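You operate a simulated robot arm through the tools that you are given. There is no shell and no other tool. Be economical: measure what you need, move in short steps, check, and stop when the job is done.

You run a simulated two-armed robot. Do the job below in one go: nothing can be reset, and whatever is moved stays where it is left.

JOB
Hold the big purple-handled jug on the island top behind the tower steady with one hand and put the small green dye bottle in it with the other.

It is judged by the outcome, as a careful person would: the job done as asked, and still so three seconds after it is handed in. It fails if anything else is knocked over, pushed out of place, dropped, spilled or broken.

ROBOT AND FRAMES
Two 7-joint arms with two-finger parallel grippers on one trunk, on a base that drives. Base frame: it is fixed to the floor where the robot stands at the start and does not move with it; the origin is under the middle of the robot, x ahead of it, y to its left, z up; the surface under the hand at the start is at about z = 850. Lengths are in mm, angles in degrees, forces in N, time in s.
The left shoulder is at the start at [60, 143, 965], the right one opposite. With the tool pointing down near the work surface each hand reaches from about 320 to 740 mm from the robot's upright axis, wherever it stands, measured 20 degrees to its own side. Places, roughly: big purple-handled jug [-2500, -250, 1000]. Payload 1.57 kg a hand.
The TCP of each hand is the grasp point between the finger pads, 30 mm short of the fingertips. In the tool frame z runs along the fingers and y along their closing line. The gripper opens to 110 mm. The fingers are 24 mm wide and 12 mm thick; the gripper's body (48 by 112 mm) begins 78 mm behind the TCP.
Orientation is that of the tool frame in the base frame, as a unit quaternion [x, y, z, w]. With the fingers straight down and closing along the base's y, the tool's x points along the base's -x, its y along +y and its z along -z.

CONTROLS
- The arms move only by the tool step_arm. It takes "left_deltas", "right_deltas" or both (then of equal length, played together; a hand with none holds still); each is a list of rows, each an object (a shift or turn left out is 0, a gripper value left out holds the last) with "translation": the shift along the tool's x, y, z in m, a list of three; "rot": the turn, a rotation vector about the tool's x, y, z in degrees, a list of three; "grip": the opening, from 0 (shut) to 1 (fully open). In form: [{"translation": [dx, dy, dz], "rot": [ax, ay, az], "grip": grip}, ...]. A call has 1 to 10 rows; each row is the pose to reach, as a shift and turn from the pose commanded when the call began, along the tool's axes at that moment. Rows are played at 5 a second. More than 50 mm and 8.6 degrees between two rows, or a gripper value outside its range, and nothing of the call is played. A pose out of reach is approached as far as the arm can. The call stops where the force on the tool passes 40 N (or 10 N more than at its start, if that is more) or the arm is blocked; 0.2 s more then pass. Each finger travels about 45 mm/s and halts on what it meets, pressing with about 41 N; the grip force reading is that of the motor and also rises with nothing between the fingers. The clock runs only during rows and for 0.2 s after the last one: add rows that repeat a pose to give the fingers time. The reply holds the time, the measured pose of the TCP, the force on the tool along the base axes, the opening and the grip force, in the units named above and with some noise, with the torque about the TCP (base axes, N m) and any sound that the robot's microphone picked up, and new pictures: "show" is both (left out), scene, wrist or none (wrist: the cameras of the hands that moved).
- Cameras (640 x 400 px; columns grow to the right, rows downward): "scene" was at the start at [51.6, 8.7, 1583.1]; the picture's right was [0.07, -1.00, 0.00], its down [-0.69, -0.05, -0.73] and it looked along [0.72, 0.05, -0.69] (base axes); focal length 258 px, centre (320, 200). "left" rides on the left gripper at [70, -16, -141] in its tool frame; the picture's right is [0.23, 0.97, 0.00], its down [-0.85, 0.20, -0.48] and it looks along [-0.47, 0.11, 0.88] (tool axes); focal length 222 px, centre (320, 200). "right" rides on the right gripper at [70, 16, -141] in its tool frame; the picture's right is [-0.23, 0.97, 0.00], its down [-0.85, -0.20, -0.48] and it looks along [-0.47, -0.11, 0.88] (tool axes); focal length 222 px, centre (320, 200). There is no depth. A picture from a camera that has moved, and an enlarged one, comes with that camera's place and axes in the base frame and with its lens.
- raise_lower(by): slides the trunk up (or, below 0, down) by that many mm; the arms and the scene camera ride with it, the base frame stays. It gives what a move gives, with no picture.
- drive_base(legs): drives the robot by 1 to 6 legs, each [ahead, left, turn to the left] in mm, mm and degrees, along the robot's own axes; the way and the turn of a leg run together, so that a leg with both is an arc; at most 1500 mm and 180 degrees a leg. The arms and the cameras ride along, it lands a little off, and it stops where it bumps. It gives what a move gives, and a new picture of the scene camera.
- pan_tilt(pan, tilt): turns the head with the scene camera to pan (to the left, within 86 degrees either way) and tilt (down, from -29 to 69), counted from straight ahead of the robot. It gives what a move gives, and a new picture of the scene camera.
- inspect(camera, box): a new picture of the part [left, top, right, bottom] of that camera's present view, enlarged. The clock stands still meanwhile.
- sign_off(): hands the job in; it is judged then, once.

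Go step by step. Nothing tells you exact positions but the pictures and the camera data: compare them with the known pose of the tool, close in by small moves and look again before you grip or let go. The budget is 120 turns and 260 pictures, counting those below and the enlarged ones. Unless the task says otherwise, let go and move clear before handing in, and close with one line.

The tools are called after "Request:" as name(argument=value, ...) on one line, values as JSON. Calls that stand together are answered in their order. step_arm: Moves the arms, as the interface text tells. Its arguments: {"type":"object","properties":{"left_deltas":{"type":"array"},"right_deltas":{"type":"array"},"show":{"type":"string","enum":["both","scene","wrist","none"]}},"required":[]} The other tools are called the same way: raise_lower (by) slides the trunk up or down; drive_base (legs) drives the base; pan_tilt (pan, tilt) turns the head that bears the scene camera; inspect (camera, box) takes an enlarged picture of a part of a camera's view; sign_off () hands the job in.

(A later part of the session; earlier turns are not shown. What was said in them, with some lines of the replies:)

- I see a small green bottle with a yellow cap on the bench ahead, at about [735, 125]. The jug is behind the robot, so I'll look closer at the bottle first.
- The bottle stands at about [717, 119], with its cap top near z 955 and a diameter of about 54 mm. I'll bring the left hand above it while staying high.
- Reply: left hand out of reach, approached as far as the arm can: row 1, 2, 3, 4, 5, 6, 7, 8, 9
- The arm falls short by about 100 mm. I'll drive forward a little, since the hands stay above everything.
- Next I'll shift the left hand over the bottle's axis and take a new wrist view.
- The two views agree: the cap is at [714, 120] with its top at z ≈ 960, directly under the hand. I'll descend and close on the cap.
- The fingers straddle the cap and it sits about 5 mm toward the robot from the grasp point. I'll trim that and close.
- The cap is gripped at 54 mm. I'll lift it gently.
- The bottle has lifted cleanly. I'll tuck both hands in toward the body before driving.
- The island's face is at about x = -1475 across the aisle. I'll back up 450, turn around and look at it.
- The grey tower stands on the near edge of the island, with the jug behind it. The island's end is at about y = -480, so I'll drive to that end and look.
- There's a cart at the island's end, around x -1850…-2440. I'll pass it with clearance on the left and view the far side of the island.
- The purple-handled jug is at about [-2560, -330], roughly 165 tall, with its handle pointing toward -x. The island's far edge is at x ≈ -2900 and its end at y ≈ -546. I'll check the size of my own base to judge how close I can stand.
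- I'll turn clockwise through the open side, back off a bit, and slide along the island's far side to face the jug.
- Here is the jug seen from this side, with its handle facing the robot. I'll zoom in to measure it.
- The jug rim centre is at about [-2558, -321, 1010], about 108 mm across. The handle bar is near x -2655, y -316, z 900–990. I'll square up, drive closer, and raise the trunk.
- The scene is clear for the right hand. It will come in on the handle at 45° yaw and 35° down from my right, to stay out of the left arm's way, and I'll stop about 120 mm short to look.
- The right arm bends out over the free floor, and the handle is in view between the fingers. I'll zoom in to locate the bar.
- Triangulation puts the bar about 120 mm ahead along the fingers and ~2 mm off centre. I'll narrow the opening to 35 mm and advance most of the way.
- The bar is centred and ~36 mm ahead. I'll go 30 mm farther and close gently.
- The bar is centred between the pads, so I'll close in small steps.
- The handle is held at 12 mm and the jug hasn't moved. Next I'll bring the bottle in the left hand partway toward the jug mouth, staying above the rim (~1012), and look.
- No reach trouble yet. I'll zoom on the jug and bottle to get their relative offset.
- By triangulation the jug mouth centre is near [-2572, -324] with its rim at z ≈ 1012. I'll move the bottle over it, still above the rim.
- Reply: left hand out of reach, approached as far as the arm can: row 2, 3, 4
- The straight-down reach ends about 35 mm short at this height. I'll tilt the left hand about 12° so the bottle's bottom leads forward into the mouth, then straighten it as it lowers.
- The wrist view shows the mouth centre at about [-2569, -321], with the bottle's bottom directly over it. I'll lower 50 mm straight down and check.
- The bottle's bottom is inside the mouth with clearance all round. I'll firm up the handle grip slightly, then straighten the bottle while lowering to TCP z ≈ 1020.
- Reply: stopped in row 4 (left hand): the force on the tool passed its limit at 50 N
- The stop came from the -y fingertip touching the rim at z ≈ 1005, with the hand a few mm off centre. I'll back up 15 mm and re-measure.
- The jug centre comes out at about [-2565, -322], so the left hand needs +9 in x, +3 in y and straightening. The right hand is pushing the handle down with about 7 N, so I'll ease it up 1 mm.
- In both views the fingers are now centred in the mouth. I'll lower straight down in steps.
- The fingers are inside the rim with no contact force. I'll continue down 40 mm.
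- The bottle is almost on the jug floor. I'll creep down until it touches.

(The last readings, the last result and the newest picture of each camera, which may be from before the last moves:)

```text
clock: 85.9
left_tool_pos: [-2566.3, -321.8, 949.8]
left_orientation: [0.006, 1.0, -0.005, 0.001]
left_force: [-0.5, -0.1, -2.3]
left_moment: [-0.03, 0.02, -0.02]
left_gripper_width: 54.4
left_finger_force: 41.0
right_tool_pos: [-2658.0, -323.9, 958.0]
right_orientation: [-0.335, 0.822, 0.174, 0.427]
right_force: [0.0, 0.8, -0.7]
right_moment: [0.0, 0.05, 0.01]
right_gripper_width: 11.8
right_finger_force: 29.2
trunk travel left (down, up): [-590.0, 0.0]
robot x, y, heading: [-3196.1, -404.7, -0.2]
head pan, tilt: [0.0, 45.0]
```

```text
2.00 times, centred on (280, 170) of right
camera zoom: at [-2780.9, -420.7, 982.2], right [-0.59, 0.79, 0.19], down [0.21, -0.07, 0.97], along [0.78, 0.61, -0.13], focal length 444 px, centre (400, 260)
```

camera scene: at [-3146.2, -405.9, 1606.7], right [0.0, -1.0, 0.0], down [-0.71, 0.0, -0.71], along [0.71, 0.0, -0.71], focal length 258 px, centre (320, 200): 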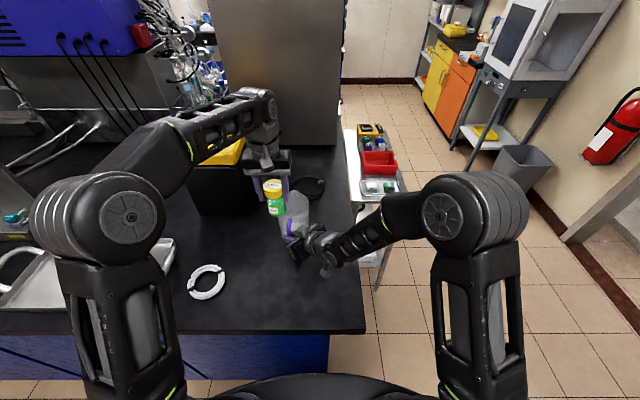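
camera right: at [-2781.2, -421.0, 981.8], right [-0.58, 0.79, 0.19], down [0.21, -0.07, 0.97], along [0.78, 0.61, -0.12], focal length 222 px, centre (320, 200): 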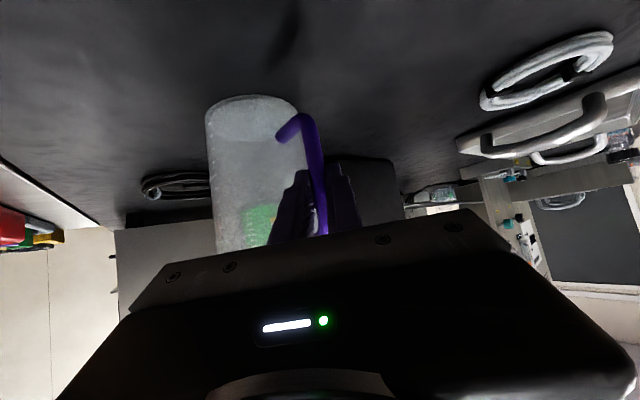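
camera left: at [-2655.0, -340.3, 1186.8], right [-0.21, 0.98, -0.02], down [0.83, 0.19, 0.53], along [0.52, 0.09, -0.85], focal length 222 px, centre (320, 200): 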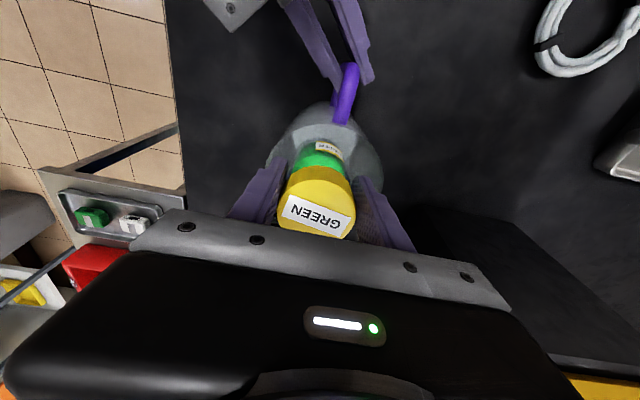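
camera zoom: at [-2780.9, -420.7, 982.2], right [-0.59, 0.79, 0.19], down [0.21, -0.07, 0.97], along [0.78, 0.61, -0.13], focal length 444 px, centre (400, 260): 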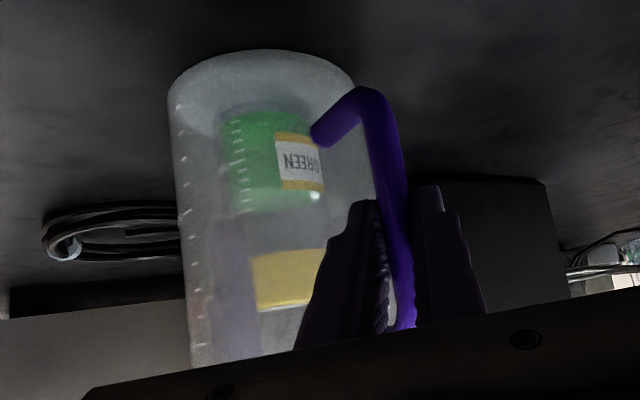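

Request:
step_arm(left_deltas=[{"translation": [0, 0, 0.0015]}, {"translation": [0, 0, 0.003]}, {"translation": [0, 0, 0.0045]}, {"translation": [0, 0, 0.0045]}], show="none")

Request:
inspect(camera="scene", box=[260, 170, 340, 250])

```text
clock: 86.9
left_tool_pos: [-2566.5, -320.7, 945.9]
left_orientation: [0.007, 1.0, -0.005, 0.001]
left_force: [-0.6, 0.0, -2.5]
left_moment: [0.0, 0.03, -0.02]
left_gripper_width: 54.4
left_finger_force: 40.8
right_tool_pos: [-2658.4, -322.5, 959.4]
right_orientation: [-0.335, 0.823, 0.174, 0.426]
right_force: [0.1, -0.6, 0.6]
right_moment: [0.0, 0.11, 0.03]
right_gripper_width: 12.0
right_finger_force: 29.8
trunk travel left (down, up): [-590.0, 0.0]
robot x, y, heading: [-3199.0, -408.2, 0.0]
head pan, tilt: [0.0, 45.0]
```

```text
5.00 times, centred on (300, 210) of scene
camera zoom: at [-3145.9, -406.0, 1606.7], right [0.0, -1.0, 0.0], down [-0.71, 0.0, -0.71], along [0.71, 0.0, -0.71], focal length 1293 px, centre (420, 150)
```

zoom: 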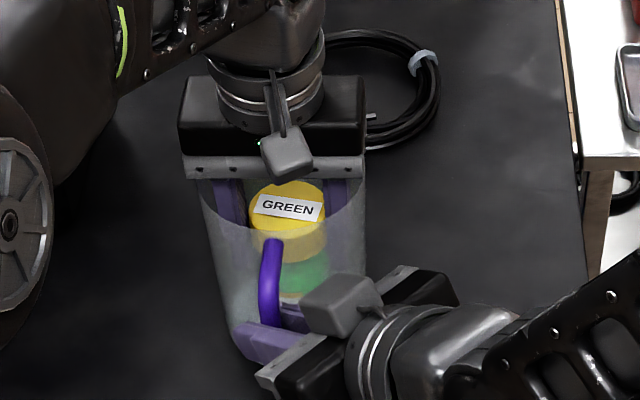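

Request:
step_arm(left_deltas=[{"translation": [0, 0, 0.0015]}, {"translation": [0, 0, 0.003]}, {"translation": [0, 0, 0.004]}, {"translation": [0, 0, 0.004]}], show="none")

Request:
inspect(camera="right", box=[180, 70, 380, 270])

```text
clock: 87.9
left_tool_pos: [-2565.8, -322.0, 942.7]
left_orientation: [0.006, 1.0, -0.006, 0.002]
left_force: [-1.1, 0.1, 2.1]
left_moment: [0.05, -0.02, 0.0]
left_gripper_width: 54.4
left_finger_force: 41.2
right_tool_pos: [-2659.3, -323.8, 957.5]
right_orientation: [-0.334, 0.823, 0.173, 0.426]
right_force: [0.8, 0.2, -2.1]
right_moment: [-0.04, 0.11, -0.01]
right_gripper_width: 12.0
right_finger_force: 28.7
trunk travel left (down, up): [-590.0, 0.0]
robot x, y, heading: [-3193.0, -408.2, -0.2]
head pan, tilt: [0.0, 45.0]
```

```text
2.00 times, centred on (280, 170) of right
camera zoom: at [-2781.0, -420.8, 982.3], right [-0.59, 0.79, 0.19], down [0.21, -0.07, 0.97], along [0.78, 0.61, -0.13], focal length 444 px, centre (400, 260)
```

zoom: 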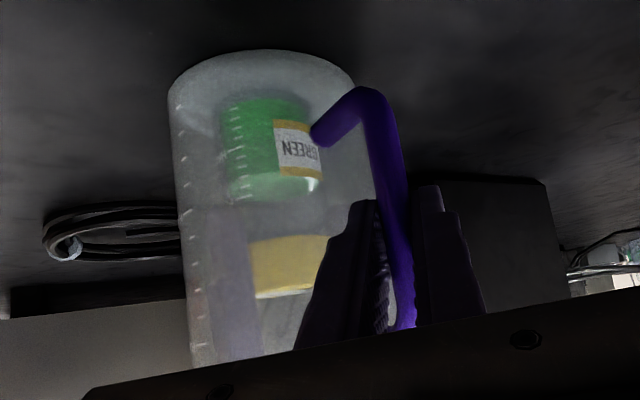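

The bottle has touched the jug floor: the upward force changed by about 4 N. I'll open just a few millimetres to release the cap.

Request:
step_arm(left_deltas=[{"grip": 0.51}, {"grip": 0.53}, {"grip": 0.55}, {"grip": 0.55}], show="none")

Request:
inspect(camera="left", box=[220, 60, 400, 240])

Request:
inspect(camera="scene", box=[260, 170, 340, 250])

```text
clock: 88.9
left_tool_pos: [-2565.9, -321.6, 942.3]
left_orientation: [0.006, 1.0, -0.005, 0.002]
left_force: [0.4, 1.4, -1.0]
left_moment: [0.0, 0.01, -0.03]
left_gripper_width: 59.0
left_finger_force: 0.0
right_tool_pos: [-2658.5, -323.0, 956.9]
right_orientation: [-0.333, 0.823, 0.173, 0.426]
right_force: [-0.4, -0.7, 0.2]
right_moment: [-0.04, 0.09, -0.08]
right_gripper_width: 11.9
right_finger_force: 29.1
trunk travel left (down, up): [-590.0, 0.0]
robot x, y, heading: [-3197.6, -409.5, -0.1]
head pan, tilt: [0.0, 45.0]
```

```text
2.22 times, centred on (310, 150) of left
camera zoom: at [-2635.9, -336.4, 1084.1], right [-0.21, 0.98, -0.01], down [0.86, 0.19, 0.48], along [0.47, 0.09, -0.88], focal length 494 px, centre (342, 311)
```

zoom: 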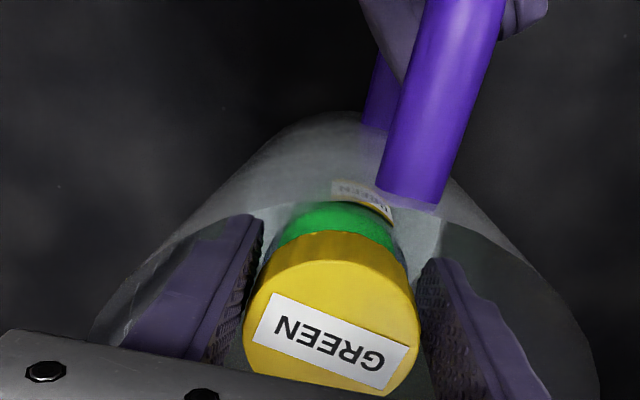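

```text
5.00 times, centred on (300, 210) of scene
camera zoom: at [-3146.0, -405.9, 1606.7], right [0.0, -1.0, 0.0], down [-0.71, 0.0, -0.71], along [0.71, 0.0, -0.71], focal length 1293 px, centre (420, 150)
```

zoom: 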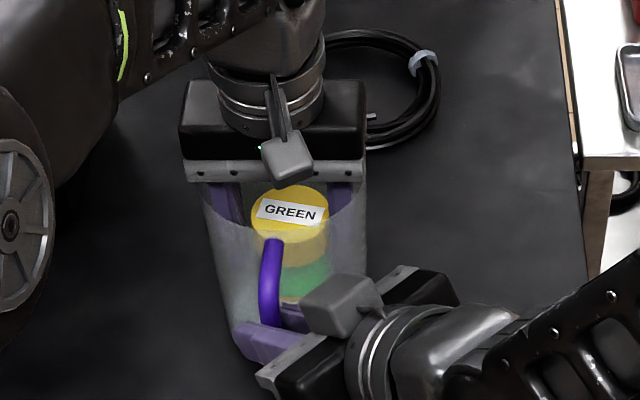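

The cap is free, so I'll raise the left hand straight up while the right keeps holding the jug.

Request:
step_arm(left_deltas=[{"translation": [0, 0, -0.01]}, {"translation": [0, 0, -0.02]}, {"translation": [0, 0, -0.03]}, {"translation": [0, 0, -0.04]}, {"translation": [0, 0, -0.04]}], show="none")

Request:
inspect(camera="scene", box=[260, 170, 340, 250])

```text
clock: 90.1
left_tool_pos: [-2565.5, -320.9, 982.8]
left_orientation: [0.006, 1.0, -0.005, 0.001]
left_force: [0.1, -0.5, 0.1]
left_moment: [0.0, -0.02, -0.03]
left_gripper_width: 60.6
left_finger_force: 0.1
right_tool_pos: [-2658.0, -325.1, 958.3]
right_orientation: [-0.334, 0.823, 0.173, 0.426]
right_force: [0.1, 0.8, 0.1]
right_moment: [0.02, 0.13, 0.0]
right_gripper_width: 11.9
right_finger_force: 28.8
trunk travel left (down, up): [-590.0, 0.0]
robot x, y, heading: [-3198.5, -408.1, -0.2]
head pan, tilt: [0.0, 45.0]
```

```text
5.00 times, centred on (300, 210) of scene
camera zoom: at [-3146.1, -406.0, 1606.7], right [0.0, -1.0, 0.0], down [-0.71, 0.0, -0.71], along [0.71, 0.0, -0.71], focal length 1293 px, centre (420, 150)
```

zoom: 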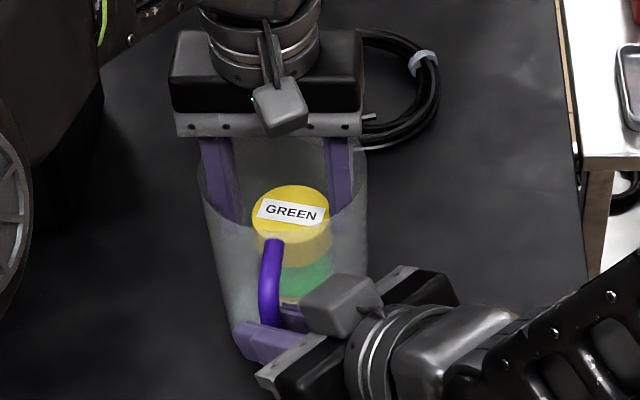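

The bottle stayed in place. I'll keep rising until the fingertips clear the rim, then go back and up.

Request:
step_arm(left_deltas=[{"translation": [0, 0, -0.025]}, {"translation": [0, 0, -0.05]}, {"translation": [0, 0, -0.07]}, {"translation": [0, 0, -0.075]}, {"translation": [0, 0, -0.075]}], show="none")

Request:
inspect(camera="scene", box=[260, 170, 340, 250])

```text
clock: 91.3
left_tool_pos: [-2567.0, -320.6, 1058.8]
left_orientation: [0.007, 1.0, -0.006, 0.002]
left_force: [-0.2, 0.8, -0.4]
left_moment: [-0.01, 0.01, 0.01]
left_gripper_width: 60.6
left_finger_force: 0.0
right_tool_pos: [-2659.2, -323.0, 958.4]
right_orientation: [-0.333, 0.823, 0.173, 0.427]
right_force: [-0.1, -0.3, 0.3]
right_moment: [-0.02, 0.11, -0.01]
right_gripper_width: 12.0
right_finger_force: 29.1
trunk travel left (down, up): [-590.0, 0.0]
robot x, y, heading: [-3197.7, -406.3, -0.3]
head pan, tilt: [0.0, 45.0]
```

```text
5.00 times, centred on (300, 210) of scene
camera zoom: at [-3146.1, -406.0, 1606.7], right [0.0, -1.0, 0.0], down [-0.71, 0.0, -0.71], along [0.71, 0.0, -0.71], focal length 1293 px, centre (420, 150)
```

zoom: 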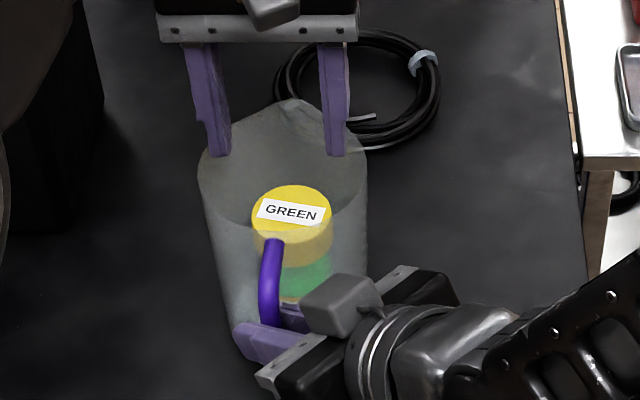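

The bottle stands inside and the tips are clear of the rim. I'll retract the left hand up and back, toward my left.

Request:
step_arm(left_deltas=[{"translation": [0.01, 0.0, -0.012]}, {"translation": [0.025, 0.015, -0.03]}, {"translation": [0.05, 0.045, -0.05]}, {"translation": [0.09, 0.07, -0.06]}, {"translation": [0.13, 0.09, -0.06]}, {"translation": [0.17, 0.11, -0.06]}, {"translation": [0.2, 0.13, -0.06]}, {"translation": [0.2, 0.13, -0.06]}], show="scene")

Request:
inspect(camera="right", box=[180, 70, 380, 270])

```text
clock: 93.1
left_tool_pos: [-2765.0, -188.2, 1116.0]
left_orientation: [0.007, 1.0, -0.006, 0.001]
left_force: [-0.1, -0.5, -0.1]
left_moment: [-0.02, -0.02, 0.0]
left_gripper_width: 60.5
left_finger_force: 0.0
right_tool_pos: [-2658.6, -323.7, 957.4]
right_orientation: [-0.334, 0.823, 0.173, 0.426]
right_force: [0.7, 0.0, -0.8]
right_moment: [-0.01, 0.05, 0.01]
right_gripper_width: 11.8
right_finger_force: 29.0
trunk travel left (down, up): [-590.0, 0.0]
robot x, y, heading: [-3195.1, -406.1, -0.3]
head pan, tilt: [0.0, 45.0]
camera scene: at [-3145.8, -406.3, 1606.7], right [0.0, -1.0, 0.0], down [-0.71, 0.0, -0.71], along [0.71, 0.0, -0.71], focal length 258 px, centre (320, 200)
```

scene: 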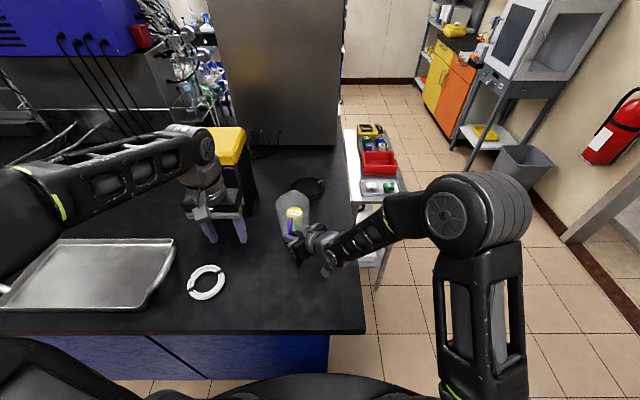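

```text
2.00 times, centred on (280, 170) of right
camera zoom: at [-2780.8, -420.8, 982.3], right [-0.59, 0.79, 0.19], down [0.21, -0.07, 0.97], along [0.78, 0.61, -0.12], focal length 444 px, centre (400, 260)
```

zoom: 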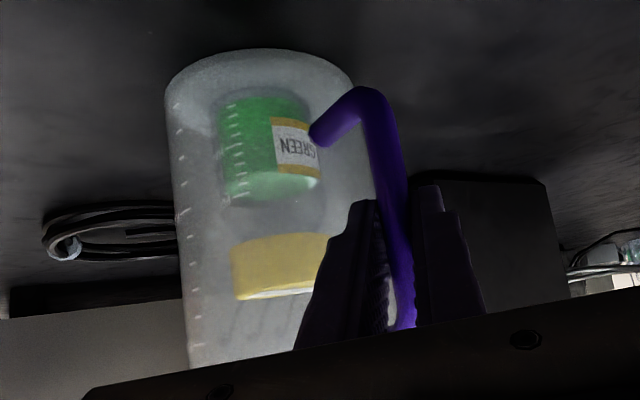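

The bottle is upright inside the jug. I'll release the handle with a small opening and back the right hand out along its own axis.

Request:
step_arm(right_deltas=[{"grip": 0.16}, {"grip": 0.24}, {"grip": 0.32}, {"grip": 0.32}, {"translation": [0, 0, -0.02]}, {"translation": [0, 0, -0.05]}, {"translation": [0, 0, -0.09]}, {"translation": [0, 0, -0.13]}, {"translation": [0, 0, -0.15]}], show="both")

Request:
inspect(camera="scene", box=[260, 170, 340, 250])

```text
clock: 95.1
left_tool_pos: [-2764.6, -187.2, 1116.3]
left_orientation: [0.006, 1.0, -0.005, 0.001]
left_force: [0.7, -0.6, 0.4]
left_moment: [-0.01, -0.02, 0.01]
left_gripper_width: 60.5
left_finger_force: 0.0
right_tool_pos: [-2746.8, -408.5, 1045.7]
right_orientation: [-0.335, 0.823, 0.173, 0.426]
right_force: [-0.2, 0.4, 0.3]
right_moment: [0.01, -0.01, 0.03]
right_gripper_width: 35.3
right_finger_force: 0.0
trunk travel left (down, up): [-590.0, 0.0]
robot x, y, heading: [-3196.0, -409.8, -0.3]
head pan, tilt: [0.0, 45.0]
camera scene: at [-3146.7, -406.2, 1606.7], right [0.0, -1.0, 0.0], down [-0.71, 0.0, -0.71], along [0.71, 0.0, -0.71], focal length 258 px, centre (320, 200)
camera right: at [-2869.5, -505.8, 1069.2], right [-0.59, 0.79, 0.19], down [0.21, -0.07, 0.97], along [0.78, 0.61, -0.13], focal length 222 px, centre (320, 200)
```

scene: 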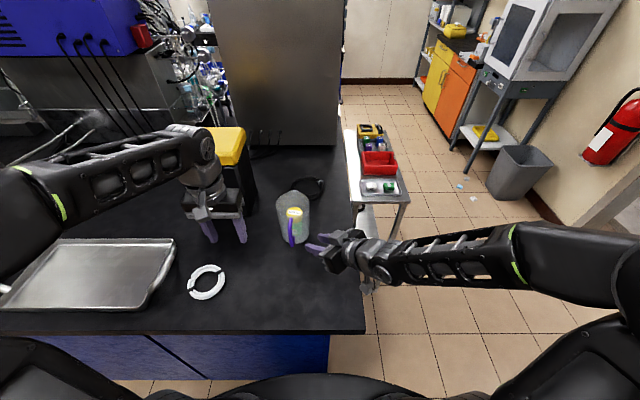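
right: 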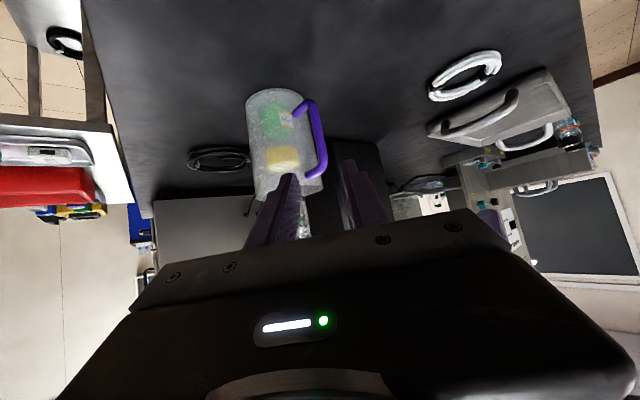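

```text
5.00 times, centred on (300, 210) of scene
camera zoom: at [-3146.7, -406.2, 1606.7], right [0.0, -1.0, 0.0], down [-0.71, 0.0, -0.71], along [0.71, 0.0, -0.71], focal length 1293 px, centre (420, 150)
```

zoom: 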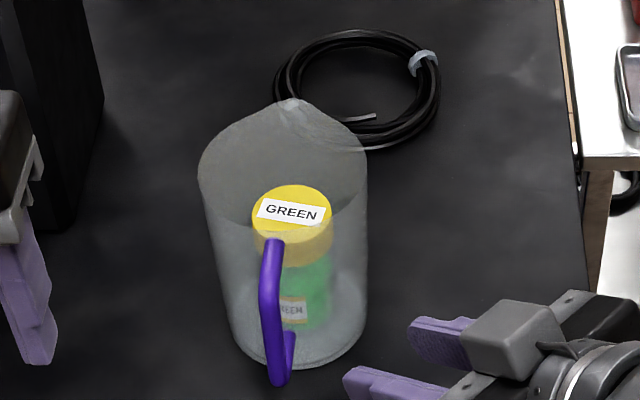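

The bottle stands upright in the jug, the jug stands where it was, and both hands are clear. I'm handing in.

Request:
sign_off()

```text
The job is handed in.
```

The green dye bottle is standing upright, cap on, inside the purple-handled jug. The right hand held the jug's handle while the left put the bottle in; a fingertip briefly hit the rim on the way and pushed the jug about 4 mm, and nothing else was disturbed.
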